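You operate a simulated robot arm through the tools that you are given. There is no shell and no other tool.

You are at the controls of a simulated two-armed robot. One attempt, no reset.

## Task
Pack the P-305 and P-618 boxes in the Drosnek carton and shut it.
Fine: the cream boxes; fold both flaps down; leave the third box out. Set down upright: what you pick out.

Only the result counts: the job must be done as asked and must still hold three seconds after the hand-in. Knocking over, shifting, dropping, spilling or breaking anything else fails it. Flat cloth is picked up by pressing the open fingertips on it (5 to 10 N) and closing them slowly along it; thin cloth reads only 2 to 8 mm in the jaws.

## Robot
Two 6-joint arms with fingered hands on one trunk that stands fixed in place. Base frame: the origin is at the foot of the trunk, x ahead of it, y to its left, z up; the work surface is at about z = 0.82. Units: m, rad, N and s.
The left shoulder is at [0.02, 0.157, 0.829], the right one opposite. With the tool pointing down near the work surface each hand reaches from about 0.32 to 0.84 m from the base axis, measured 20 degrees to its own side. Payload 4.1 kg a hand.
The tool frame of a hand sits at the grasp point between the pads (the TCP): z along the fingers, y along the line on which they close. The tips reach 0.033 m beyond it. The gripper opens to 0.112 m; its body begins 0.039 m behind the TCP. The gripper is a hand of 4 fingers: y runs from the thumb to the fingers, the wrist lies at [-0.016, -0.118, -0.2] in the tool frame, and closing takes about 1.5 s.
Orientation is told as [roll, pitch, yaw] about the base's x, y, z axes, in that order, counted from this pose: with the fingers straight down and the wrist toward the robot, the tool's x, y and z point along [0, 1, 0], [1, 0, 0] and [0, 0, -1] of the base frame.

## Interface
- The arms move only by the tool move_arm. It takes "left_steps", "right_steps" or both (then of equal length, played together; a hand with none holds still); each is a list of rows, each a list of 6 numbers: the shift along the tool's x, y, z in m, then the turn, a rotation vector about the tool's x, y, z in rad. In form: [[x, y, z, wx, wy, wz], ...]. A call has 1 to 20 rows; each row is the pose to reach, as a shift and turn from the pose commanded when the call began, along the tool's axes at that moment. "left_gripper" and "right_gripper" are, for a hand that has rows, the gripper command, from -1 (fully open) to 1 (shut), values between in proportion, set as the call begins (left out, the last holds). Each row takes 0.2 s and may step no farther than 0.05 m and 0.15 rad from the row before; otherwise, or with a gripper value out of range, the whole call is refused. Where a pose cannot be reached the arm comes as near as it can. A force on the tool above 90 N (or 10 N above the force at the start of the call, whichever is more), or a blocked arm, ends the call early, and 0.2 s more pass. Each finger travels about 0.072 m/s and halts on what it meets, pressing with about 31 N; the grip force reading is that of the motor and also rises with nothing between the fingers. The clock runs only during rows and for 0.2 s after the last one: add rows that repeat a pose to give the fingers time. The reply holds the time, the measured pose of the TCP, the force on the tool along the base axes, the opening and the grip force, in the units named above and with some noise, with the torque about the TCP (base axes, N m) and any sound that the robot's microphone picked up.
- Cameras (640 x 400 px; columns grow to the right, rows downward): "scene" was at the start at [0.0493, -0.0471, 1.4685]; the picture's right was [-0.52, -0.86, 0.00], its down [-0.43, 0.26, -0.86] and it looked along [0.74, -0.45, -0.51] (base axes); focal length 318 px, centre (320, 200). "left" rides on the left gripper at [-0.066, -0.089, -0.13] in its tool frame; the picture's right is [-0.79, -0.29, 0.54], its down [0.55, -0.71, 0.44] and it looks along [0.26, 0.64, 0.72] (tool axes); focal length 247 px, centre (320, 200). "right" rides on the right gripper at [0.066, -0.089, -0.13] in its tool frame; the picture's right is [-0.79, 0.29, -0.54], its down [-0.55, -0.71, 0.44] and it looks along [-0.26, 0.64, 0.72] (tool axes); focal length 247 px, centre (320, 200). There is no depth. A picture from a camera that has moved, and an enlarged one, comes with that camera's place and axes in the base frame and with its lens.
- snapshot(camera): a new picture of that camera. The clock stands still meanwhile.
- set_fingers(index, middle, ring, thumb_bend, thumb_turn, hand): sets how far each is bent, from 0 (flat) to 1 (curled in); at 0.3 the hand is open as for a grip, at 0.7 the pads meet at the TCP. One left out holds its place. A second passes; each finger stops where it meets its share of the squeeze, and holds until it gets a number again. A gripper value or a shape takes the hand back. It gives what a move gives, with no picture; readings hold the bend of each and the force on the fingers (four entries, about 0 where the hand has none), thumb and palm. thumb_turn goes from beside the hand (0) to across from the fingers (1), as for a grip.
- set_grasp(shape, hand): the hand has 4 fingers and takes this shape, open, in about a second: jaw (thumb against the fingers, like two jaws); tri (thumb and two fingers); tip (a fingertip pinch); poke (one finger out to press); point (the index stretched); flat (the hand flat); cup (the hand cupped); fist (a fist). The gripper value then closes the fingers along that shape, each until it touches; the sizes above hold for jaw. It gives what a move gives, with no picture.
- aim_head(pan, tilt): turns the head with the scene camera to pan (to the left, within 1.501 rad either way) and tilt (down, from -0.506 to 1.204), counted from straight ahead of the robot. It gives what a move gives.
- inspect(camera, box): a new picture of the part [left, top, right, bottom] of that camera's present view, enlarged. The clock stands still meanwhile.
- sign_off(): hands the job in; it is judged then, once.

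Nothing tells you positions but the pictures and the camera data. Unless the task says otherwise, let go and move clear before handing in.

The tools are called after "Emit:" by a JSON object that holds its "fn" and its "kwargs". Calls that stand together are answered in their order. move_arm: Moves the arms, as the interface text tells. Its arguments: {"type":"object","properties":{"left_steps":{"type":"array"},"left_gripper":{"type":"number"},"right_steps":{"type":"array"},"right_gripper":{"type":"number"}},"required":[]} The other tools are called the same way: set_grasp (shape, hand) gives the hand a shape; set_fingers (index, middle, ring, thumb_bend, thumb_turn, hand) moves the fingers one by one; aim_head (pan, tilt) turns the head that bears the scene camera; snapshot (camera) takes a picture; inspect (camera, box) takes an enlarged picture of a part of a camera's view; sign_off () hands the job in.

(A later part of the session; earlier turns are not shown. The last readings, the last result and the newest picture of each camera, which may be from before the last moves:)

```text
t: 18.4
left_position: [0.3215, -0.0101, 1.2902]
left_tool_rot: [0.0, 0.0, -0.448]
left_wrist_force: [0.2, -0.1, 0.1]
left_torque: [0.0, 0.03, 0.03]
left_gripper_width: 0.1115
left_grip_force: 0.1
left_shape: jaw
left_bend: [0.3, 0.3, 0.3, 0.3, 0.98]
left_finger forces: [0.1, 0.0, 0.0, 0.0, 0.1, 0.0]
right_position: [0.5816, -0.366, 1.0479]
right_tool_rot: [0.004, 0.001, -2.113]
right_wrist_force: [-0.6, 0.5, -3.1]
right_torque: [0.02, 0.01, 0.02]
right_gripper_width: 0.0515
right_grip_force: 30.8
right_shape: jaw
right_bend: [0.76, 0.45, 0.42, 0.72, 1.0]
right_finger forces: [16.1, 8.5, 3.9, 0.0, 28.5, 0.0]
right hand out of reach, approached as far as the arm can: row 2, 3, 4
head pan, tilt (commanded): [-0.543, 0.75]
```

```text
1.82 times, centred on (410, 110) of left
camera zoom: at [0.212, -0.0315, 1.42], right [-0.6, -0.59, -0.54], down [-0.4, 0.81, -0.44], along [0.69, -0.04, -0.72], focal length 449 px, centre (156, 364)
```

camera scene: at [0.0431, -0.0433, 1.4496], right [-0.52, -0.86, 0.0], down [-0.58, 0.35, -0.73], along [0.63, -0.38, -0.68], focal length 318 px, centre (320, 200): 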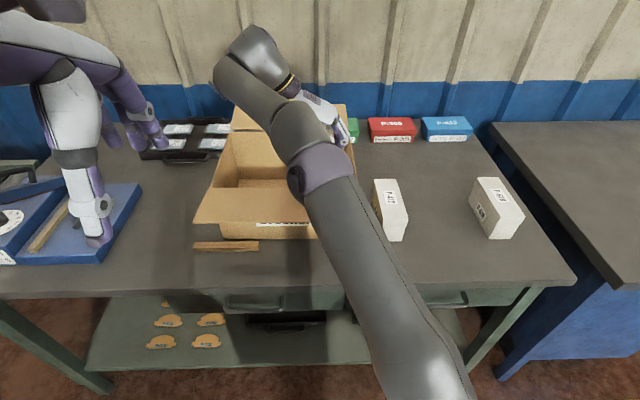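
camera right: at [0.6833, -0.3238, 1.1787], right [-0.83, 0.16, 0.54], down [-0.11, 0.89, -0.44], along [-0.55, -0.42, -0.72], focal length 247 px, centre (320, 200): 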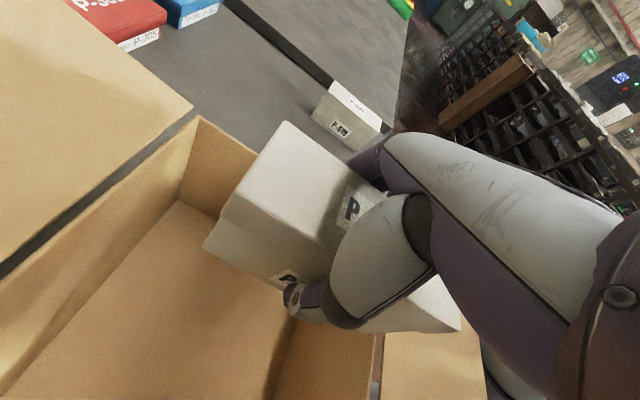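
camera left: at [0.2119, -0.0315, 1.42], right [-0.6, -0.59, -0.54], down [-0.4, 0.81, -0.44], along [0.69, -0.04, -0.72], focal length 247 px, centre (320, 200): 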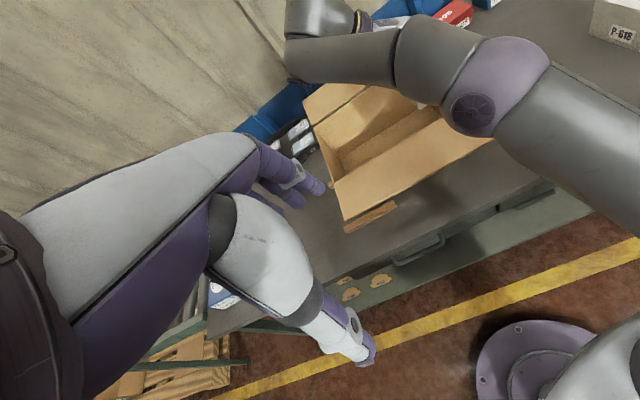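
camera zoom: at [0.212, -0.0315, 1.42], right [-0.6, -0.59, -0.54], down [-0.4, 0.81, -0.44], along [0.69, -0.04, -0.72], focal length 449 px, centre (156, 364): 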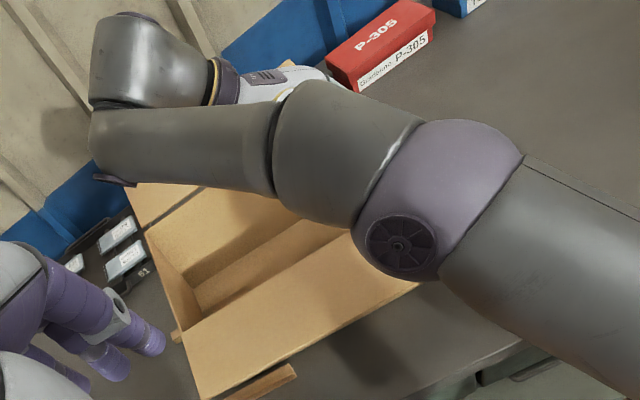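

The fingers clear the right wall by only about 7 mm, so I'll go down diagonally to the left, staying within reach, to the carton's left-middle.

Emit:
{"fn": "move_arm", "kwargs": {"right_steps": [[0, -0.012, 0.01, 0, 0, 0], [0, -0.025, 0.02, 0, 0, 0], [0.002, -0.04, 0.034, 0, 0, 0], [0.004, -0.055, 0.048, 0, 0, 0], [0.006, -0.07, 0.062, 0, 0, 0], [0.008, -0.085, 0.078, 0, 0, 0], [0.01, -0.1, 0.095, 0, 0, 0], [0.01, -0.11, 0.115, 0, 0, 0], [0.01, -0.11, 0.115, 0, 0, 0]]}}

Emit:
{"fn": "snapshot", "kwargs": {"camera": "right"}}

Emit:
{"fn": "snapshot", "kwargs": {"camera": "scene"}}

Emit:
{"fn": "snapshot", "kwargs": {"camera": "left"}}

```text
t: 20.4
left_position: [0.3209, -0.009, 1.2903]
left_tool_rot: [0.0, -0.001, -0.448]
left_wrist_force: [-0.1, 0.0, -0.4]
left_torque: [-0.03, 0.01, 0.01]
left_gripper_width: 0.1116
left_grip_force: 0.0
left_shape: jaw
left_bend: [0.3, 0.3, 0.3, 0.3, 0.98]
left_finger forces: [0.0, 0.1, 0.0, 0.1, 0.0, 0.0]
right_position: [0.6216, -0.2799, 0.9301]
right_tool_rot: [0.0, 0.0, -2.113]
right_wrist_force: [0.7, 0.1, -4.2]
right_torque: [-0.03, 0.03, -0.03]
right_gripper_width: 0.0515
right_grip_force: 30.6
right_shape: jaw
right_bend: [0.76, 0.45, 0.42, 0.72, 1.0]
right_finger forces: [16.3, 8.5, 4.0, 0.0, 28.5, 0.0]
right hand out of reach, approached as far as the arm can: row 3, 4, 5, 6, 7, 8, 9
head pan, tilt (commanded): [-0.543, 0.75]
```

```text
taken
camera right: at [0.7233, -0.2369, 1.06], right [-0.83, 0.16, 0.54], down [-0.11, 0.89, -0.44], along [-0.55, -0.42, -0.72], focal length 247 px, centre (320, 200)
```

right: 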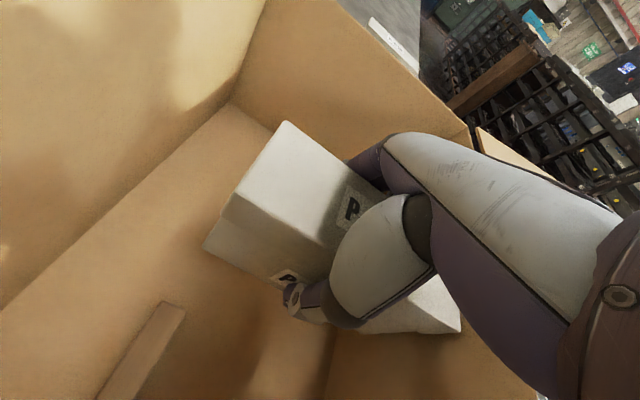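

```text
taken
camera scene: at [0.0433, -0.0432, 1.4496], right [-0.52, -0.86, 0.0], down [-0.58, 0.35, -0.73], along [0.63, -0.38, -0.68], focal length 318 px, centre (320, 200)
```

scene: 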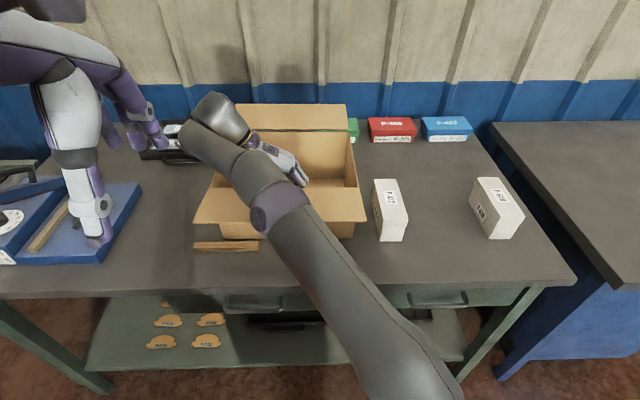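

```text
taken
camera left: at [0.2121, -0.0314, 1.42], right [-0.6, -0.59, -0.54], down [-0.4, 0.81, -0.44], along [0.69, -0.04, -0.72], focal length 247 px, centre (320, 200)
```

left: 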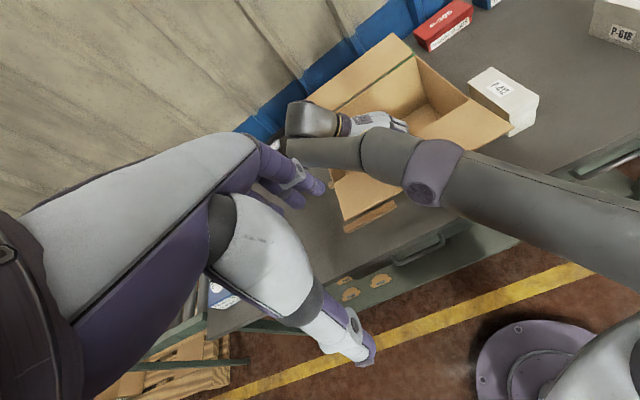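

P-305 is inside the carton above the floor. I notice a raised strip on the carton's floor at the left (u≈0.675, s≈-0.24…-0.15); I'll look at it closely so the box isn't set on it.

Emit:
{"fn": "inspect", "kwargs": {"camera": "right", "box": [60, 230, 340, 400]}}

Emit:
{"fn": "inspect", "kwargs": {"camera": "right", "box": [180, 80, 480, 340]}}

Emit:
{"fn": "inspect", "kwargs": {"camera": "scene", "box": [180, 80, 380, 260]}}

```text
2.29 times, centred on (200, 315) of right
camera zoom: at [0.7233, -0.2369, 1.06], right [-0.83, 0.16, 0.54], down [-0.11, 0.89, -0.44], along [-0.55, -0.42, -0.72], focal length 564 px, centre (594, -63)
```

zoom: 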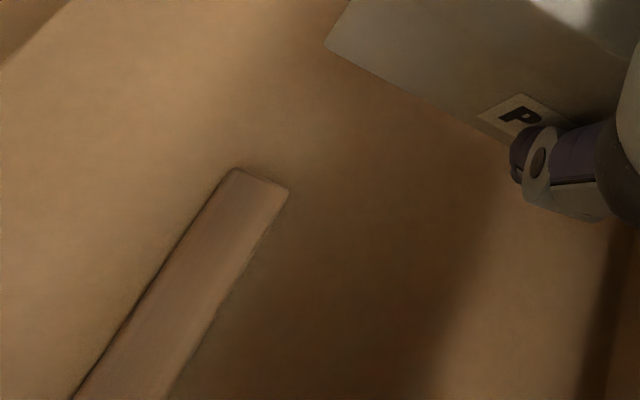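

```text
1.54 times, centred on (330, 210) of right
camera zoom: at [0.7233, -0.2369, 1.06], right [-0.83, 0.16, 0.54], down [-0.11, 0.89, -0.44], along [-0.55, -0.42, -0.72], focal length 380 px, centre (305, 185)
```

zoom: 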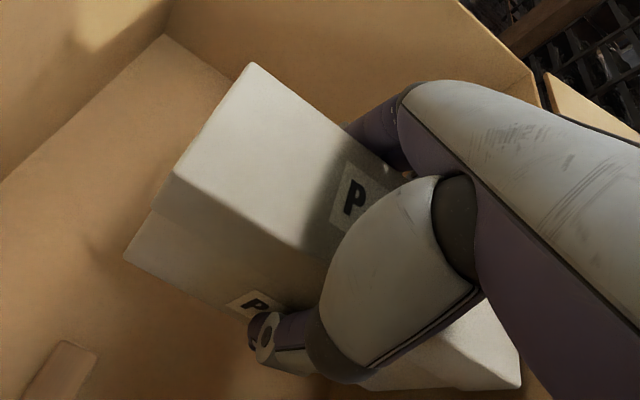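

```text
2.22 times, centred on (280, 170) of scene
camera zoom: at [0.0433, -0.0432, 1.4496], right [-0.52, -0.86, 0.0], down [-0.58, 0.35, -0.73], along [0.63, -0.38, -0.68], focal length 707 px, centre (409, 267)
```

zoom: 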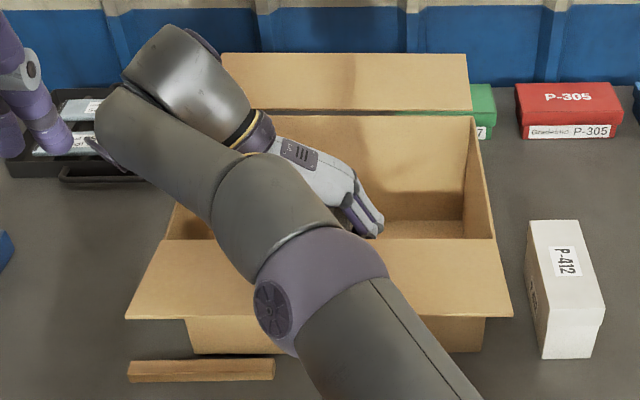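

The strip is a thin slab near the left wall ending at s≈-0.15, so the box should stay right of it. I'll lower most of the way while pushing the box further from the front wall.

Emit:
{"fn": "move_arm", "kwargs": {"right_steps": [[0.006, -0.002, 0.01, 0, 0, 0], [0.012, -0.004, 0.02, 0, 0, 0], [0.018, -0.006, 0.03, 0, 0, 0], [0.024, -0.008, 0.04, 0, 0, 0], [0.024, -0.008, 0.04, 0, 0, 0]]}}

Emit:
{"fn": "snapshot", "kwargs": {"camera": "right"}}

```text
t: 21.6
left_position: [0.3208, -0.009, 1.2899]
left_tool_rot: [-0.002, 0.0, -0.447]
left_wrist_force: [-0.5, -0.3, 0.0]
left_torque: [-0.03, 0.02, -0.01]
left_gripper_width: 0.1118
left_grip_force: 0.1
left_shape: jaw
left_bend: [0.3, 0.3, 0.3, 0.3, 0.98]
left_finger forces: [0.0, 0.1, 0.1, 0.0, 0.0, 0.0]
right_position: [0.629, -0.2852, 0.892]
right_tool_rot: [-0.002, 0.0, -2.113]
right_wrist_force: [0.6, -0.2, -4.9]
right_torque: [-0.03, 0.03, 0.0]
right_gripper_width: 0.0515
right_grip_force: 31.1
right_shape: jaw
right_bend: [0.76, 0.45, 0.42, 0.72, 1.0]
right_finger forces: [16.2, 8.4, 3.9, 0.0, 28.4, 0.0]
right hand out of reach, approached as far as the arm can: row 1, 2, 3, 4, 5
head pan, tilt (commanded): [-0.543, 0.75]
```

```text
taken
camera right: at [0.7313, -0.2423, 1.0215], right [-0.83, 0.16, 0.54], down [-0.11, 0.89, -0.44], along [-0.55, -0.42, -0.72], focal length 247 px, centre (320, 200)
```

right: 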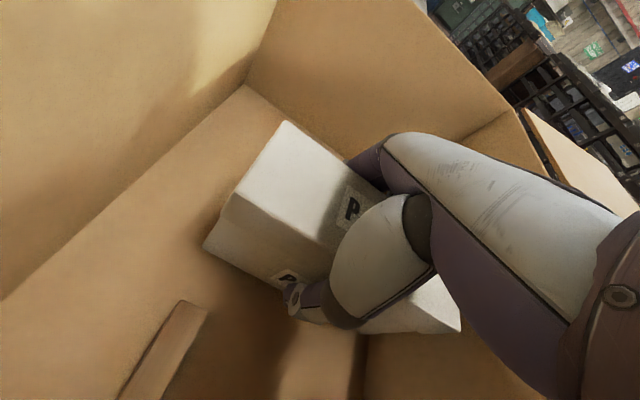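

The box is about 2 cm above the floor, clear of the strip and front wall. I'll lower gently until it rests.

Emit:
{"fn": "move_arm", "kwargs": {"right_steps": [[0.003, -0.003, 0.006, 0, 0, 0], [0.004, -0.006, 0.01, 0, 0, 0], [0.005, -0.009, 0.013, 0, 0, 0], [0.005, -0.01, 0.016, 0, 0, 0], [0.005, -0.01, 0.018, 0, 0, 0]]}}

Emit:
{"fn": "snapshot", "kwargs": {"camera": "right"}}

```text
t: 22.8
left_position: [0.313, -0.0072, 1.2915]
left_tool_rot: [0.001, -0.007, -0.445]
left_wrist_force: [-0.5, 0.5, -0.5]
left_torque: [-0.03, 0.05, -0.01]
left_gripper_width: 0.1117
left_grip_force: 0.1
left_shape: jaw
left_bend: [0.3, 0.3, 0.3, 0.3, 0.98]
left_finger forces: [0.0, 0.0, 0.0, 0.0, 0.0, 0.0]
right_position: [0.6306, -0.2727, 0.8857]
right_tool_rot: [0.02, 0.012, -2.109]
right_wrist_force: [0.9, 4.8, 6.0]
right_torque: [-0.12, -0.04, 0.02]
right_gripper_width: 0.0512
right_grip_force: 30.8
right_shape: jaw
right_bend: [0.76, 0.45, 0.42, 0.72, 1.0]
right_finger forces: [16.4, 8.2, 3.7, 0.0, 28.9, 0.0]
right hand out of reach, approached as far as the arm can: row 3, 4, 5
head pan, tilt (commanded): [-0.543, 0.75]
```

```text
taken
camera right: at [0.7288, -0.23, 1.0181], right [-0.84, 0.16, 0.52], down [-0.1, 0.89, -0.44], along [-0.53, -0.42, -0.73], focal length 247 px, centre (320, 200)
```

right: 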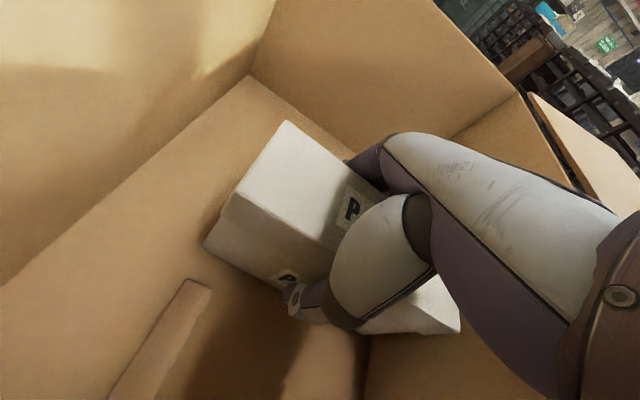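

Both arms' readings shifted: the left arm moved 8 mm and the right hand tilted slightly, so something is touching. I'll look before doing anything else.

Emit:
{"fn": "snapshot", "kwargs": {"camera": "scene"}}

Emit:
{"fn": "snapshot", "kwargs": {"camera": "left"}}

Emit:
{"fn": "inspect", "kwargs": {"camera": "right", "box": [80, 200, 380, 400]}}

```text
taken
camera scene: at [0.0346, -0.0407, 1.45], right [-0.52, -0.86, 0.0], down [-0.58, 0.35, -0.74], along [0.63, -0.38, -0.68], focal length 318 px, centre (320, 200)
```

scene: 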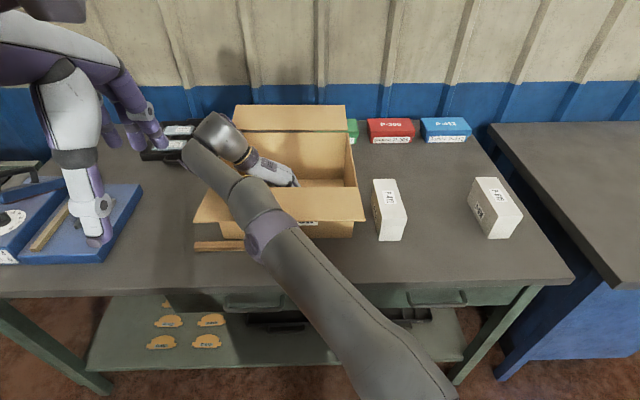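

```text
taken
camera left: at [0.2037, -0.029, 1.4213], right [-0.6, -0.59, -0.54], down [-0.4, 0.8, -0.44], along [0.7, -0.05, -0.72], focal length 247 px, centre (320, 200)
```

left: 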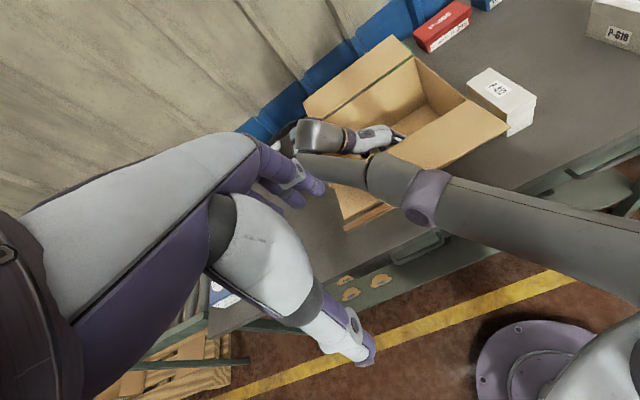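

```text
2.00 times, centred on (230, 300) of right
camera zoom: at [0.7288, -0.23, 1.0181], right [-0.84, 0.16, 0.52], down [-0.1, 0.89, -0.44], along [-0.53, -0.42, -0.73], focal length 494 px, centre (500, 0)
```

zoom: 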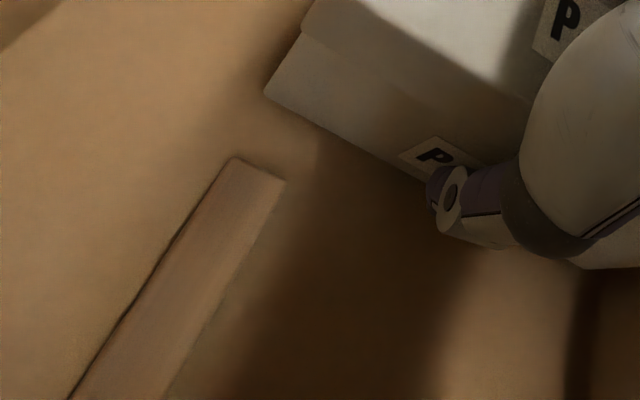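

The scene camera itself shifted, so the trunk is being leaned on: probably the forearm is resting on the carton's front rim or flap. I'll zoom there.

Emit:
{"fn": "inspect", "kwargs": {"camera": "left", "box": [280, 80, 480, 250]}}

Emit:
{"fn": "inspect", "kwargs": {"camera": "scene", "box": [170, 90, 370, 280]}}

```text
2.35 times, centred on (380, 165) of left
camera zoom: at [0.2037, -0.029, 1.4213], right [-0.6, -0.59, -0.54], down [-0.4, 0.8, -0.44], along [0.7, -0.05, -0.72], focal length 581 px, centre (179, 282)
```

zoom: 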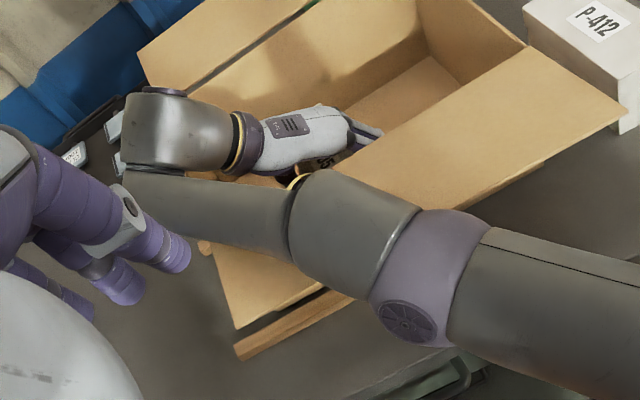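

```text
2.11 times, centred on (270, 185) of scene
camera zoom: at [0.0346, -0.0407, 1.45], right [-0.52, -0.86, 0.0], down [-0.58, 0.35, -0.74], along [0.63, -0.38, -0.68], focal length 670 px, centre (425, 232)
```

zoom: 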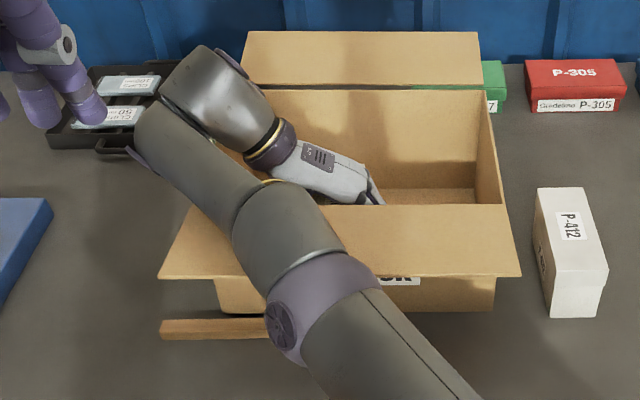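

The near-straight forearm lies low over the carton's front-left corner and is leaning on it. I'll back off: raise the box and move it right, where the elbow rides higher.

Emit:
{"fn": "move_arm", "kwargs": {"right_steps": [[0, 0, -0.01, 0, 0, 0], [0, 0.005, -0.02, 0, 0, 0], [0, 0.015, -0.03, 0, 0, 0], [0, 0.025, -0.035, 0, 0, 0], [0, 0.025, -0.035, 0, 0, 0]]}}

Emit:
{"fn": "snapshot", "kwargs": {"camera": "scene"}}

Emit:
{"fn": "inspect", "kwargs": {"camera": "left", "box": [280, 80, 480, 250]}}

```text
t: 24.0
left_position: [0.3205, -0.0104, 1.2901]
left_tool_rot: [0.0, -0.001, -0.447]
left_wrist_force: [-0.2, 0.9, -0.1]
left_torque: [0.02, 0.01, -0.02]
left_gripper_width: 0.1118
left_grip_force: 0.1
left_shape: jaw
left_bend: [0.3, 0.3, 0.3, 0.3, 0.98]
left_finger forces: [0.1, 0.1, 0.0, 0.0, 0.0, 0.0]
right_position: [0.6208, -0.3018, 0.9079]
right_tool_rot: [0.001, 0.0, -2.116]
right_wrist_force: [-0.3, -0.1, -4.5]
right_torque: [0.0, 0.0, -0.02]
right_gripper_width: 0.0515
right_grip_force: 30.5
right_shape: jaw
right_bend: [0.76, 0.45, 0.42, 0.72, 1.0]
right_finger forces: [17.0, 8.4, 3.8, 0.0, 29.4, 0.0]
head pan, tilt (commanded): [-0.543, 0.75]
```

```text
taken
camera scene: at [0.0432, -0.0433, 1.4496], right [-0.52, -0.86, 0.0], down [-0.58, 0.35, -0.73], along [0.63, -0.38, -0.68], focal length 318 px, centre (320, 200)
```

scene: 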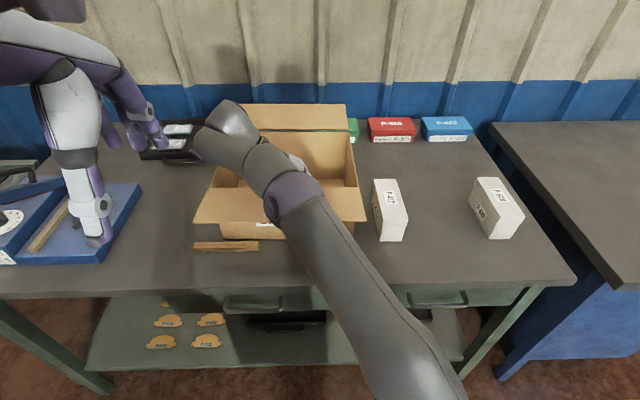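

```text
2.35 times, centred on (380, 165) of left
camera zoom: at [0.2121, -0.0315, 1.42], right [-0.6, -0.59, -0.54], down [-0.4, 0.81, -0.44], along [0.69, -0.04, -0.72], focal length 581 px, centre (179, 282)
```

zoom: 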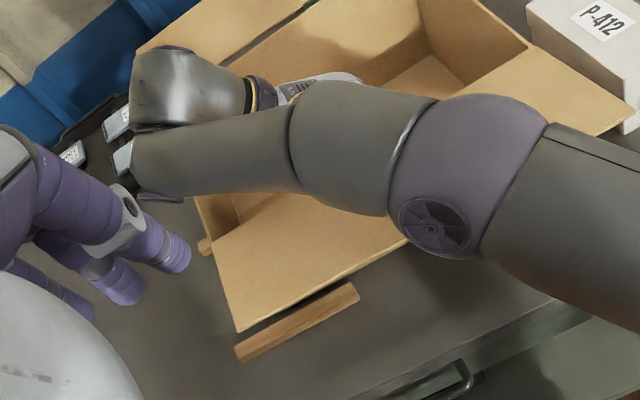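

Everything returned to normal and the carton looks undisturbed; the elbow is much higher now. I'll lower here (s≈-0.07) in small steps, watching the left arm reading for any trunk lean.

Emit:
{"fn": "move_arm", "kwargs": {"right_steps": [[0, 0.004, 0.006, 0, 0, -0.03], [0, 0.007, 0.012, 0, 0, -0.06], [0, 0.01, 0.018, 0, 0, -0.09], [0, 0.01, 0.022, 0, 0, -0.1], [0, 0.01, 0.022, 0, 0, -0.1]]}}

Emit:
{"fn": "snapshot", "kwargs": {"camera": "right"}}

Emit:
{"fn": "inspect", "kwargs": {"camera": "left", "box": [280, 80, 480, 250]}}

```text
t: 25.2
left_position: [0.3215, -0.0101, 1.2889]
left_tool_rot: [0.0, 0.0, -0.447]
left_wrist_force: [0.1, -0.6, 0.3]
left_torque: [0.0, 0.02, 0.01]
left_gripper_width: 0.1113
left_grip_force: 0.1
left_shape: jaw
left_bend: [0.3, 0.3, 0.3, 0.3, 0.98]
left_finger forces: [0.0, 0.0, 0.1, 0.1, 0.0, 0.0]
right_position: [0.6134, -0.3105, 0.8863]
right_tool_rot: [0.001, -0.002, -2.014]
right_wrist_force: [-0.1, 1.1, -4.0]
right_torque: [0.02, 0.01, 0.04]
right_gripper_width: 0.0512
right_grip_force: 31.1
right_shape: jaw
right_bend: [0.76, 0.45, 0.42, 0.72, 1.0]
right_finger forces: [17.1, 8.5, 3.9, 0.1, 29.3, 0.0]
head pan, tilt (commanded): [-0.543, 0.75]
```

```text
taken
camera right: at [0.7112, -0.2582, 1.0155], right [-0.84, 0.08, 0.54], down [-0.19, 0.88, -0.44], along [-0.51, -0.47, -0.72], focal length 247 px, centre (320, 200)
```

right: 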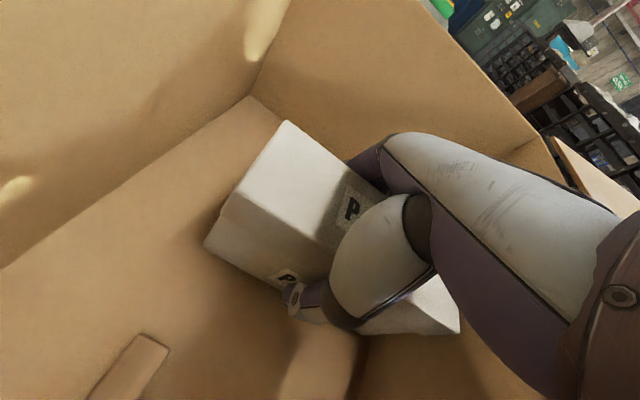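

```text
2.35 times, centred on (380, 165) of left
camera zoom: at [0.212, -0.0315, 1.42], right [-0.6, -0.59, -0.54], down [-0.4, 0.81, -0.44], along [0.69, -0.04, -0.72], focal length 581 px, centre (179, 282)
```

zoom: 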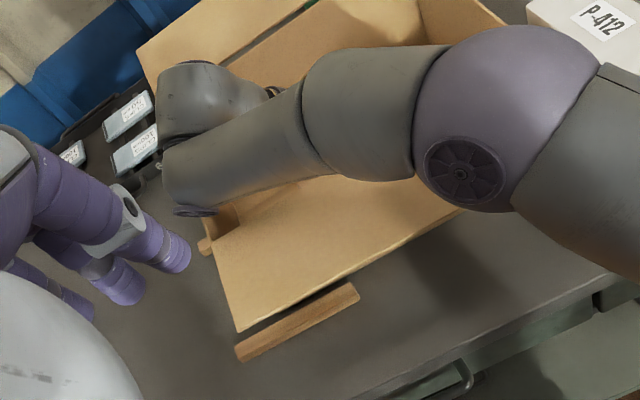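

No contact now and the elbow is high. I'll continue down to the floor, easing a bit to the left.

Emit:
{"fn": "move_arm", "kwargs": {"right_steps": [[0, -0.006, 0.004, 0, 0, 0], [0, -0.012, 0.007, 0, 0, 0], [0, -0.016, 0.01, 0, 0, 0], [0, -0.016, 0.0125, 0, 0, 0], [0, -0.016, 0.0125, 0, 0, 0]]}}

Emit:
{"fn": "snapshot", "kwargs": {"camera": "right"}}

```text
t: 26.4
left_position: [0.3208, -0.0102, 1.2907]
left_tool_rot: [-0.001, -0.001, -0.444]
left_wrist_force: [0.1, -0.2, 0.3]
left_torque: [-0.01, 0.0, 0.02]
left_gripper_width: 0.1116
left_grip_force: 0.1
left_shape: jaw
left_bend: [0.3, 0.3, 0.3, 0.3, 0.98]
left_finger forces: [0.1, 0.0, 0.0, 0.1, 0.0, 0.0]
right_position: [0.6213, -0.2942, 0.8743]
right_tool_rot: [-0.001, 0.001, -2.014]
right_wrist_force: [1.0, 0.8, -1.9]
right_torque: [0.08, -0.02, 0.02]
right_gripper_width: 0.0513
right_grip_force: 31.5
right_shape: jaw
right_bend: [0.76, 0.45, 0.42, 0.72, 1.0]
right_finger forces: [17.0, 8.5, 3.9, 0.0, 29.7, 0.0]
head pan, tilt (commanded): [-0.543, 0.75]
```

```text
taken
camera right: at [0.7191, -0.2419, 1.0041], right [-0.84, 0.08, 0.54], down [-0.19, 0.88, -0.44], along [-0.51, -0.47, -0.72], focal length 247 px, centre (320, 200)
```

right: 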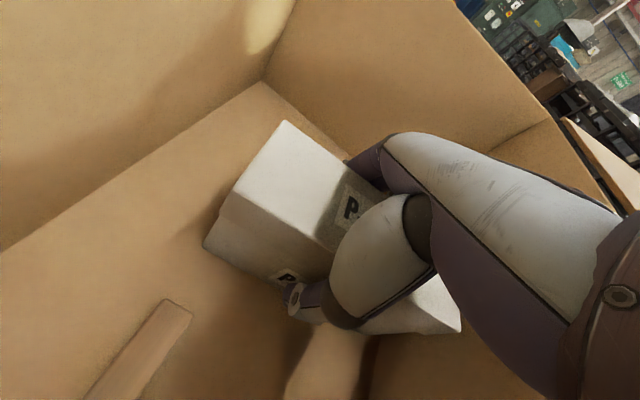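

The box just touches the floor (weight partly carried) at s≈-0.084. I'll lift 2 mm, shift 12 mm further left, and set down.

Emit:
{"fn": "move_arm", "kwargs": {"right_steps": [[0, 0, -0.002, 0, 0, 0], [0, -0.006, -0.002, 0, 0, 0], [0, -0.012, -0.002, 0, 0, 0], [0, -0.012, -0.002, 0, 0, 0], [0, -0.012, 0.001, 0, 0, 0], [0, -0.012, 0.001, 0, 0, 0]]}}

Emit:
{"fn": "snapshot", "kwargs": {"camera": "right"}}

Emit:
{"fn": "inspect", "kwargs": {"camera": "left", "box": [280, 80, 480, 250]}}

```text
t: 27.8
left_position: [0.3205, -0.0102, 1.2898]
left_tool_rot: [0.001, 0.002, -0.447]
left_wrist_force: [0.3, 0.1, -0.2]
left_torque: [-0.01, -0.03, -0.02]
left_gripper_width: 0.1117
left_grip_force: 0.0
left_shape: jaw
left_bend: [0.3, 0.3, 0.3, 0.3, 0.98]
left_finger forces: [0.0, 0.0, 0.1, 0.1, 0.0, 0.0]
right_position: [0.6262, -0.2849, 0.874]
right_tool_rot: [0.002, -0.001, -2.014]
right_wrist_force: [-1.4, -2.2, 8.0]
right_torque: [0.22, -0.04, 0.04]
right_gripper_width: 0.0512
right_grip_force: 30.8
right_shape: jaw
right_bend: [0.76, 0.45, 0.42, 0.72, 1.0]
right_finger forces: [18.5, 9.3, 4.9, 0.0, 30.2, 0.1]
head pan, tilt (commanded): [-0.543, 0.75]
```

```text
taken
camera right: at [0.7239, -0.2325, 1.0037], right [-0.84, 0.08, 0.54], down [-0.19, 0.88, -0.44], along [-0.51, -0.47, -0.72], focal length 247 px, centre (320, 200)
```

right: 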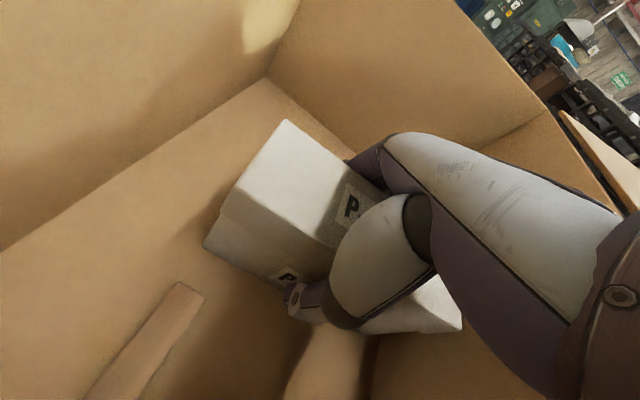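

```text
2.35 times, centred on (380, 165) of left
camera zoom: at [0.2117, -0.0314, 1.42], right [-0.6, -0.59, -0.54], down [-0.4, 0.81, -0.44], along [0.69, -0.04, -0.72], focal length 581 px, centre (179, 282)
```

zoom: 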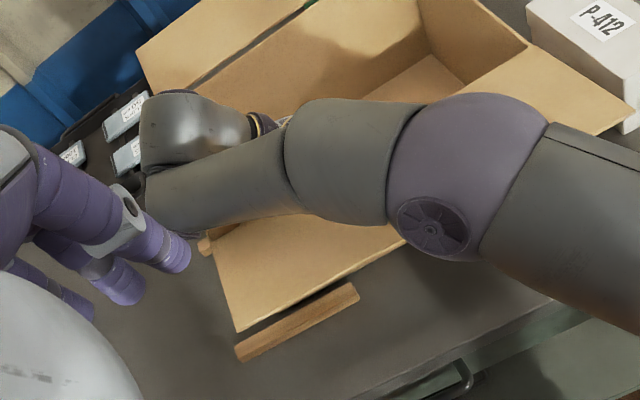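

P-305 is seated on the carton floor at s≈-0.094, clear of the strip. I'll ease off and open the hand.

Emit:
{"fn": "move_arm", "kwargs": {"right_steps": [[0, 0, -0.001, 0, 0, 0], [0, 0, -0.001, 0, 0, 0]]}}

Emit:
{"fn": "move_arm", "kwargs": {"right_steps": [[0, 0, 0, 0, 0, 0], [0, 0, 0, 0, 0, 0], [0, 0, 0, 0, 0, 0], [0, 0, 0, 0, 0, 0], [0, 0, 0, 0, 0, 0], [0, 0, 0, 0, 0, 0]], "right_gripper": -0.7}}

Emit:
{"fn": "snapshot", "kwargs": {"camera": "right"}}

```text
t: 28.4
left_position: [0.32, -0.0097, 1.2892]
left_tool_rot: [0.0, 0.001, -0.446]
left_wrist_force: [-0.5, -0.4, 0.0]
left_torque: [0.01, 0.02, 0.01]
left_gripper_width: 0.1117
left_grip_force: 0.0
left_shape: jaw
left_bend: [0.3, 0.3, 0.3, 0.3, 0.98]
left_finger forces: [0.1, 0.1, 0.0, 0.0, 0.1, 0.0]
right_position: [0.626, -0.284, 0.8746]
right_tool_rot: [0.001, 0.001, -2.014]
right_wrist_force: [1.4, -4.1, 6.0]
right_torque: [0.16, -0.08, 0.09]
right_gripper_width: 0.0518
right_grip_force: 30.9
right_shape: jaw
right_bend: [0.76, 0.45, 0.42, 0.72, 1.0]
right_finger forces: [18.8, 9.4, 4.7, 0.0, 30.1, 0.0]
head pan, tilt (commanded): [-0.543, 0.75]
```

```text
t: 29.8
left_position: [0.3213, -0.0093, 1.2897]
left_tool_rot: [0.0, 0.0, -0.444]
left_wrist_force: [-0.6, 0.4, -0.2]
left_torque: [0.04, -0.01, 0.0]
left_gripper_width: 0.1119
left_grip_force: 0.0
left_shape: jaw
left_bend: [0.3, 0.3, 0.3, 0.3, 0.98]
left_finger forces: [0.0, 0.0, 0.0, 0.2, 0.0, 0.0]
right_position: [0.6265, -0.2837, 0.8742]
right_tool_rot: [0.0, 0.001, -2.016]
right_wrist_force: [-0.4, 0.8, 0.0]
right_torque: [0.0, 0.01, 0.02]
right_gripper_width: 0.0951
right_grip_force: 0.2
right_shape: jaw
right_bend: [0.26, 0.33, 0.31, 0.46, 0.99]
right_finger forces: [0.1, 0.1, 0.0, 0.1, 0.0, 0.1]
head pan, tilt (commanded): [-0.543, 0.75]
```

```text
taken
camera right: at [0.7237, -0.2321, 1.0035], right [-0.84, 0.08, 0.54], down [-0.19, 0.88, -0.44], along [-0.51, -0.47, -0.72], focal length 247 px, centre (320, 200)
```

right: 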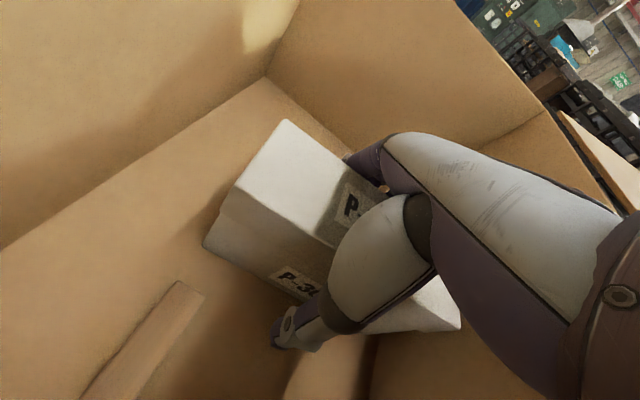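

P-305 stands upright and free inside the carton. To leave room for the second box I'll open the thumb more and curl the fingers to nudge it about 1.5 cm further left.

Emit:
{"fn": "set_fingers", "kwargs": {"hand": "right", "thumb_bend": 0.2, "middle": 0.5, "ring": 0.5}}

Emit:
{"fn": "snapshot", "kwargs": {"camera": "right"}}

```text
t: 30.8
left_position: [0.321, -0.0107, 1.2892]
left_tool_rot: [0.002, 0.001, -0.445]
left_wrist_force: [-0.6, -0.2, -0.8]
left_torque: [-0.02, 0.0, 0.0]
left_gripper_width: 0.1116
left_grip_force: 0.0
left_shape: jaw
left_bend: [0.3, 0.3, 0.3, 0.3, 0.98]
left_finger forces: [0.1, 0.1, 0.1, 0.0, 0.0, 0.0]
right_position: [0.6271, -0.2838, 0.8737]
right_tool_rot: [-0.001, 0.0, -2.012]
right_wrist_force: [-0.8, -1.2, 1.3]
right_torque: [-0.04, 0.03, 0.03]
right_gripper_width: 0.1128
right_grip_force: 0.5
right_shape: fingers
right_bend: [0.26, 0.5, 0.5, 0.2, 0.99]
right_finger forces: [0.0, 0.4, 0.4, 0.0, 0.1, 0.1]
head pan, tilt (commanded): [-0.543, 0.75]
```

```text
taken
camera right: at [0.7237, -0.2321, 1.0036], right [-0.84, 0.08, 0.54], down [-0.19, 0.88, -0.44], along [-0.51, -0.47, -0.72], focal length 247 px, centre (320, 200)
```

right: 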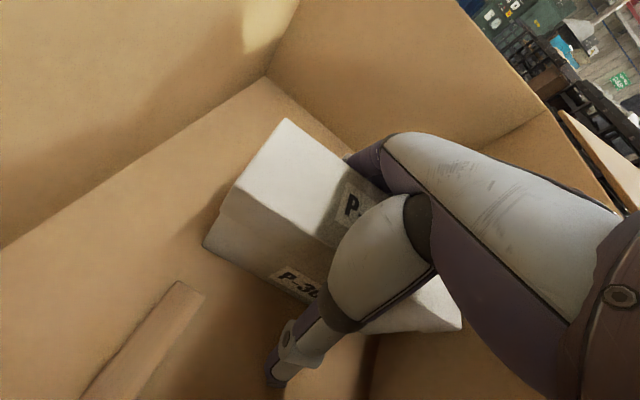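

The fingers are just touching the box. I'll curl them a bit more to nudge it.

Emit:
{"fn": "set_fingers", "kwargs": {"hand": "right", "middle": 0.6, "ring": 0.6}}

Emit:
{"fn": "snapshot", "kwargs": {"camera": "right"}}

```text
t: 31.8
left_position: [0.3216, -0.0095, 1.2902]
left_tool_rot: [-0.001, 0.0, -0.447]
left_wrist_force: [0.2, -0.5, 0.2]
left_torque: [0.01, 0.0, 0.0]
left_gripper_width: 0.1116
left_grip_force: 0.2
left_shape: jaw
left_bend: [0.3, 0.3, 0.3, 0.3, 0.98]
left_finger forces: [0.0, 0.1, 0.0, 0.0, 0.0, 0.0]
right_position: [0.6266, -0.2843, 0.8741]
right_tool_rot: [0.0, 0.0, -2.013]
right_wrist_force: [-0.3, -0.3, 1.9]
right_torque: [-0.13, 0.13, 0.02]
right_gripper_width: 0.1144
right_grip_force: 4.5
right_shape: fingers
right_bend: [0.26, 0.57, 0.58, 0.2, 0.98]
right_finger forces: [0.0, 2.9, 2.0, 0.1, 4.9, 0.0]
head pan, tilt (commanded): [-0.543, 0.75]
```

```text
taken
camera right: at [0.7237, -0.232, 1.0037], right [-0.84, 0.08, 0.54], down [-0.19, 0.88, -0.44], along [-0.51, -0.47, -0.72], focal length 247 px, centre (320, 200)
```

right: 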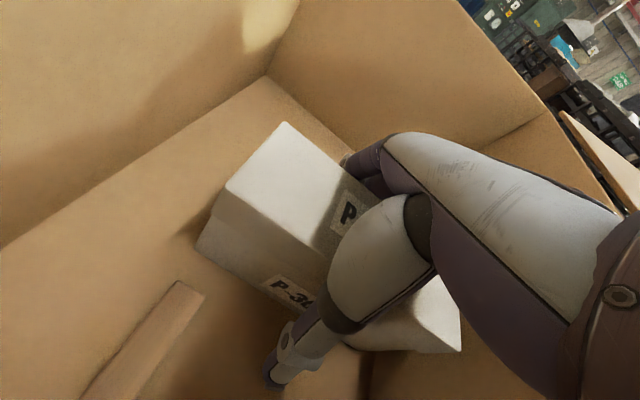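

The box moved about 1 cm left and is now nearly square; the thumb base has reached it, so that's enough. I'll open the fingers and lift the hand out.

Emit:
{"fn": "set_fingers", "kwargs": {"hand": "right", "index": 0.25, "middle": 0.3, "ring": 0.3}}

Emit:
{"fn": "snapshot", "kwargs": {"camera": "right"}}

```text
t: 32.8
left_position: [0.3205, -0.0095, 1.2893]
left_tool_rot: [0.0, 0.0, -0.446]
left_wrist_force: [0.1, 0.5, -0.3]
left_torque: [-0.01, -0.01, -0.01]
left_gripper_width: 0.1117
left_grip_force: 0.1
left_shape: jaw
left_bend: [0.3, 0.3, 0.3, 0.3, 0.98]
left_finger forces: [0.0, 0.0, 0.0, 0.0, 0.1, 0.0]
right_position: [0.6257, -0.284, 0.8736]
right_tool_rot: [0.0, -0.002, -2.012]
right_wrist_force: [1.2, 1.6, 1.7]
right_torque: [-0.02, 0.0, 0.04]
right_gripper_width: 0.1307
right_grip_force: 1.8
right_shape: fingers
right_bend: [0.25, 0.3, 0.3, 0.2, 0.98]
right_finger forces: [0.0, 0.0, 0.1, 0.1, 2.8, 0.0]
head pan, tilt (commanded): [-0.543, 0.75]
```

```text
taken
camera right: at [0.7237, -0.2319, 1.0036], right [-0.84, 0.08, 0.54], down [-0.19, 0.88, -0.44], along [-0.51, -0.47, -0.72], focal length 247 px, centre (320, 200)
```

right: 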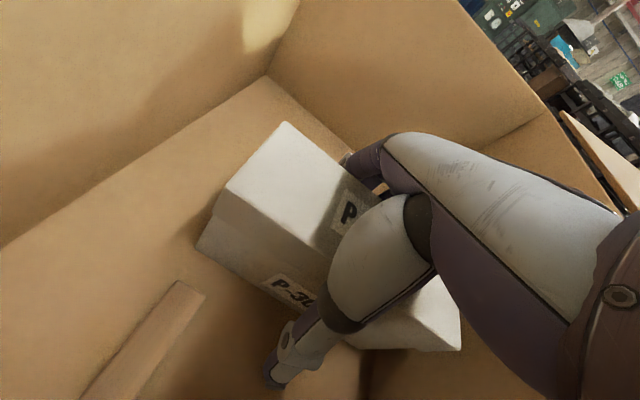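

Only the thumb base lightly touches. I'll ease left a touch and raise the hand out along the way it came in.

Emit:
{"fn": "move_arm", "kwargs": {"right_steps": [[0, -0.003, -0.008, 0, 0, 0], [0, -0.003, -0.025, 0, 0, 0], [0, -0.003, -0.05, 0, 0, 0], [0, -0.001, -0.075, 0, 0, 0], [-0.001, 0.01, -0.09, 0, 0, 0], [-0.004, 0.035, -0.105, 0, 0, 0], [-0.006, 0.055, -0.13, 0, 0, 0], [-0.007, 0.065, -0.16, 0, 0, 0], [-0.008, 0.08, -0.18, 0, 0, 0], [-0.01, 0.1, -0.195, 0, 0, 0]]}}

Emit:
{"fn": "snapshot", "kwargs": {"camera": "right"}}

Emit:
{"fn": "snapshot", "kwargs": {"camera": "scene"}}

```text
t: 35.0
left_position: [0.3206, -0.0082, 1.2901]
left_tool_rot: [0.0, -0.001, -0.445]
left_wrist_force: [0.6, 0.0, 0.2]
left_torque: [-0.02, -0.01, 0.03]
left_gripper_width: 0.1119
left_grip_force: 0.1
left_shape: jaw
left_bend: [0.3, 0.3, 0.3, 0.3, 0.98]
left_finger forces: [0.0, 0.0, 0.0, 0.0, 0.1, 0.1]
right_position: [0.5735, -0.3707, 1.069]
right_tool_rot: [0.001, 0.0, -2.014]
right_wrist_force: [0.4, -0.7, 0.0]
right_torque: [0.01, -0.01, 0.01]
right_gripper_width: 0.1301
right_grip_force: 0.1
right_shape: fingers
right_bend: [0.25, 0.3, 0.3, 0.2, 0.98]
right_finger forces: [0.0, 0.1, 0.0, 0.0, 0.1, 0.0]
head pan, tilt (commanded): [-0.543, 0.75]
```

```text
taken
camera right: at [0.6708, -0.3189, 1.1994], right [-0.84, 0.08, 0.54], down [-0.19, 0.88, -0.44], along [-0.51, -0.47, -0.72], focal length 247 px, centre (320, 200)
```

right: 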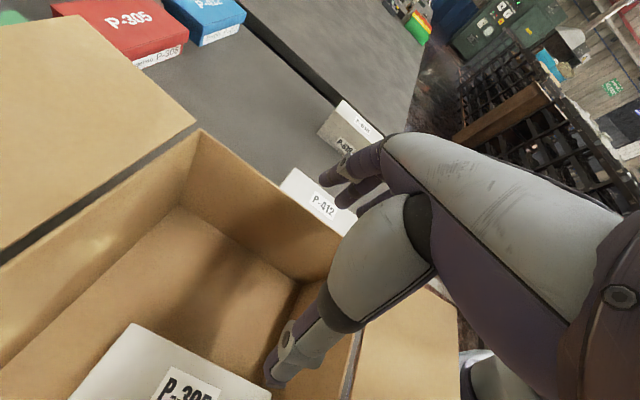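

```text
taken
camera scene: at [0.0432, -0.043, 1.4497], right [-0.52, -0.86, 0.0], down [-0.58, 0.35, -0.73], along [0.63, -0.38, -0.68], focal length 318 px, centre (320, 200)
```

scene: 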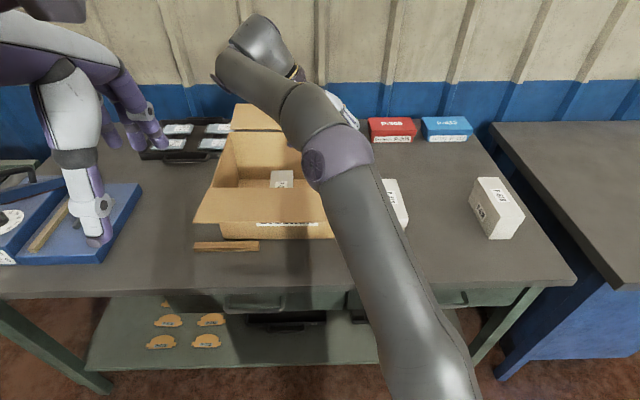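

P-305 now stands upright in the carton with its right face at s≈-0.073. Next I'll go for P-618, hovering over it and measuring with the hand camera.

Emit:
{"fn": "move_arm", "kwargs": {"right_steps": [[-0.0055, 0.041, 0, 0, 0, 0.01], [-0.011, 0.082, 0, 0, 0, 0.02], [-0.017, 0.123, 0, 0, 0, 0.03], [-0.023, 0.164, 0, 0, 0, 0.04], [-0.029, 0.205, 0.005, 0, 0, 0.05], [-0.034, 0.246, 0.012, 0, 0, 0.06], [-0.04, 0.287, 0.02, 0, 0, 0.07], [-0.046, 0.328, 0.028, 0, 0, 0.08], [-0.052, 0.369, 0.036, 0, 0, 0.09], [-0.058, 0.41, 0.044, 0, 0, 0.095], [-0.0634, 0.4517, 0.05, 0, 0, 0.1], [-0.0634, 0.4517, 0.05, 0, 0, 0.1]], "right_gripper": -1}}

Emit:
{"fn": "snapshot", "kwargs": {"camera": "right"}}

Emit:
{"fn": "snapshot", "kwargs": {"camera": "scene"}}

```text
t: 37.6
left_position: [0.3217, -0.0094, 1.2901]
left_tool_rot: [-0.001, -0.001, -0.444]
left_wrist_force: [0.6, 0.4, 0.3]
left_torque: [0.04, -0.03, 0.0]
left_gripper_width: 0.1118
left_grip_force: 0.1
left_shape: jaw
left_bend: [0.3, 0.3, 0.3, 0.3, 0.98]
left_finger forces: [0.1, 0.0, 0.0, 0.0, 0.0, 0.0]
right_position: [0.3262, -0.7506, 1.0207]
right_tool_rot: [0.0, 0.001, -2.114]
right_wrist_force: [0.4, 0.0, -0.9]
right_torque: [-0.03, 0.02, -0.03]
right_gripper_width: 0.112
right_grip_force: 0.0
right_shape: jaw
right_bend: [0.3, 0.3, 0.3, 0.3, 0.98]
right_finger forces: [0.0, 0.0, 0.1, 0.0, 0.0, 0.0]
head pan, tilt (commanded): [-0.543, 0.75]
```

```text
taken
camera right: at [0.4276, -0.7085, 1.1501], right [-0.83, 0.16, 0.54], down [-0.11, 0.89, -0.44], along [-0.55, -0.42, -0.72], focal length 247 px, centre (320, 200)
```

right: 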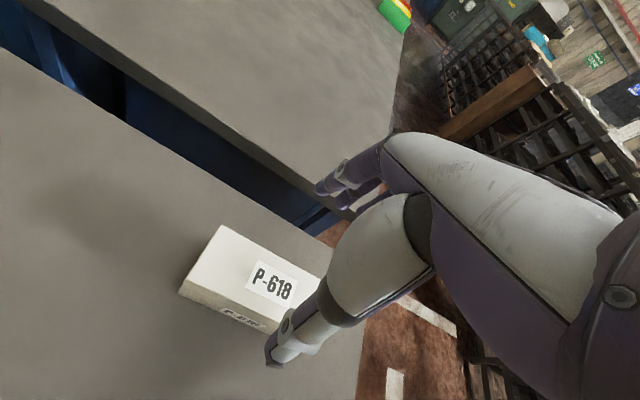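

```text
taken
camera scene: at [0.0431, -0.0431, 1.4497], right [-0.52, -0.86, 0.0], down [-0.58, 0.35, -0.73], along [0.63, -0.38, -0.68], focal length 318 px, centre (320, 200)
```

scene: 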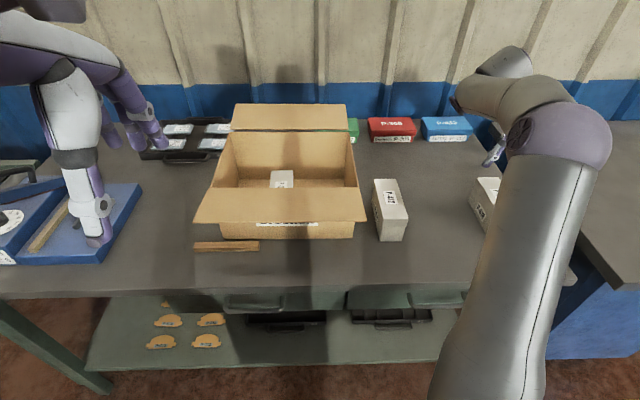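

P-618 is below the hand, hand at (0.326, -0.751, 1.021). I'll zoom in to measure the box precisely.

Emit:
{"fn": "inspect", "kwargs": {"camera": "right", "box": [140, 190, 380, 380]}}

Emit:
{"fn": "inspect", "kwargs": {"camera": "left", "box": [440, 0, 640, 150]}}

```text
2.11 times, centred on (260, 285) of right
camera zoom: at [0.4276, -0.7085, 1.1501], right [-0.83, 0.16, 0.54], down [-0.11, 0.89, -0.44], along [-0.55, -0.42, -0.72], focal length 520 px, centre (446, 21)
```

zoom: 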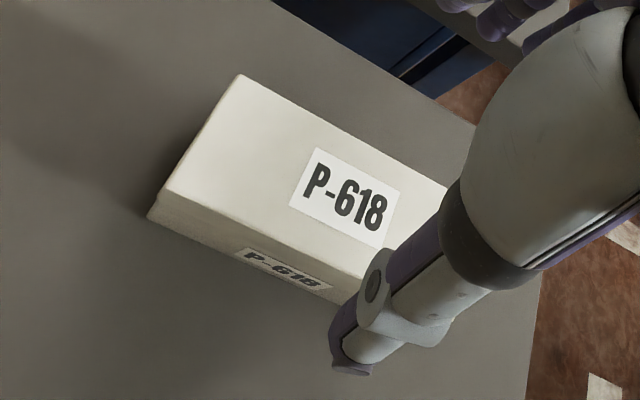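

```text
2.67 times, centred on (540, 75) of left
camera zoom: at [0.2119, -0.0313, 1.42], right [-0.6, -0.59, -0.54], down [-0.4, 0.81, -0.44], along [0.69, -0.04, -0.72], focal length 659 px, centre (-267, 533)
```

zoom: 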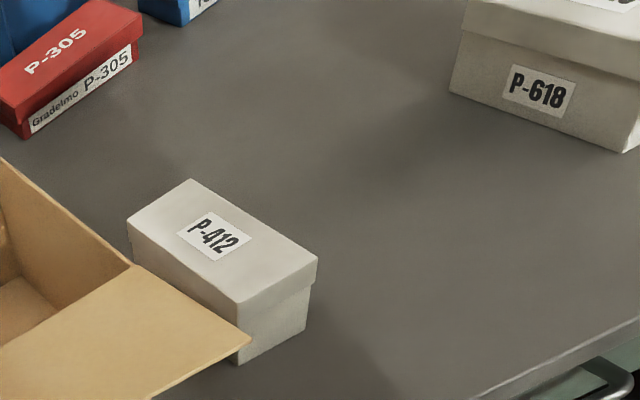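

P-618's centre measures (0.319, -0.742); I'll shift slightly and lower straight down to the same grasp height as before.

Emit:
{"fn": "move_arm", "kwargs": {"right_steps": [[-0.005, -0.002, 0.02, 0, 0, 0], [-0.009, -0.003, 0.045, 0, 0, 0], [-0.009, -0.003, 0.075, 0, 0, 0], [-0.009, -0.003, 0.105, 0, 0, 0], [-0.009, -0.003, 0.13, 0, 0, 0], [-0.009, -0.003, 0.145, 0, 0, 0], [-0.009, -0.003, 0.1535, 0, 0, 0], [-0.009, -0.003, 0.1535, 0, 0, 0]]}}

Emit:
{"fn": "snapshot", "kwargs": {"camera": "right"}}

Emit:
{"fn": "inspect", "kwargs": {"camera": "scene", "box": [400, 100, 560, 260]}}

```text
t: 39.4
left_position: [0.3208, -0.0103, 1.2908]
left_tool_rot: [0.0, 0.001, -0.446]
left_wrist_force: [-0.5, 0.5, -1.2]
left_torque: [-0.03, -0.02, -0.01]
left_gripper_width: 0.1115
left_grip_force: 0.0
left_shape: jaw
left_bend: [0.3, 0.3, 0.3, 0.3, 0.98]
left_finger forces: [0.1, 0.1, 0.0, 0.1, 0.1, 0.1]
right_position: [0.3176, -0.7439, 0.8664]
right_tool_rot: [0.0, 0.0, -2.113]
right_wrist_force: [-0.1, -0.2, 0.4]
right_torque: [0.0, -0.03, -0.02]
right_gripper_width: 0.112
right_grip_force: 0.0
right_shape: jaw
right_bend: [0.3, 0.3, 0.3, 0.3, 0.98]
right_finger forces: [0.0, 0.1, 0.0, 0.1, 0.1, 0.0]
head pan, tilt (commanded): [-0.543, 0.75]
```

```text
taken
camera right: at [0.4198, -0.7014, 0.9958], right [-0.83, 0.16, 0.54], down [-0.11, 0.89, -0.44], along [-0.55, -0.42, -0.72], focal length 247 px, centre (320, 200)
```

right: 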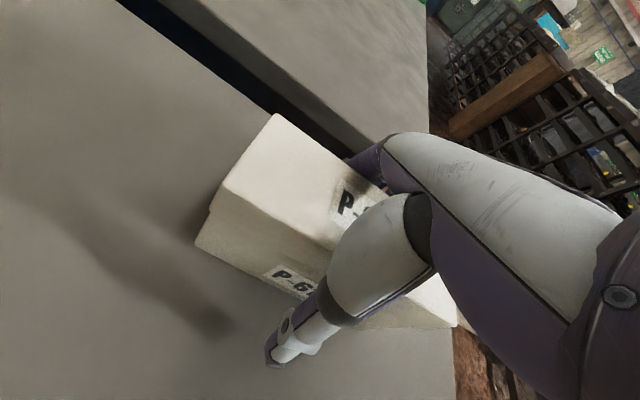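

```text
2.50 times, centred on (480, 180) of scene
camera zoom: at [0.043, -0.0432, 1.4497], right [-0.52, -0.86, 0.0], down [-0.58, 0.35, -0.73], along [0.63, -0.38, -0.68], focal length 796 px, centre (-80, 250)
```

zoom: 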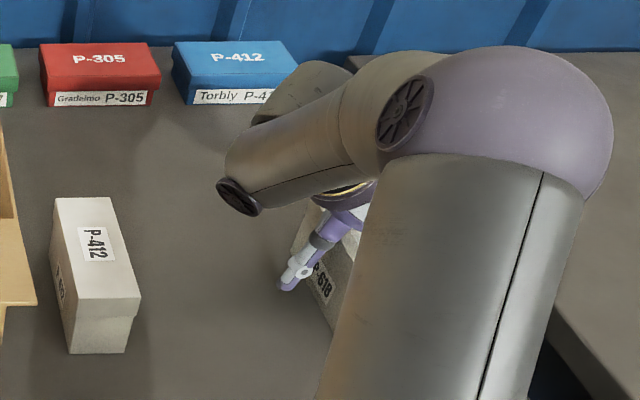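

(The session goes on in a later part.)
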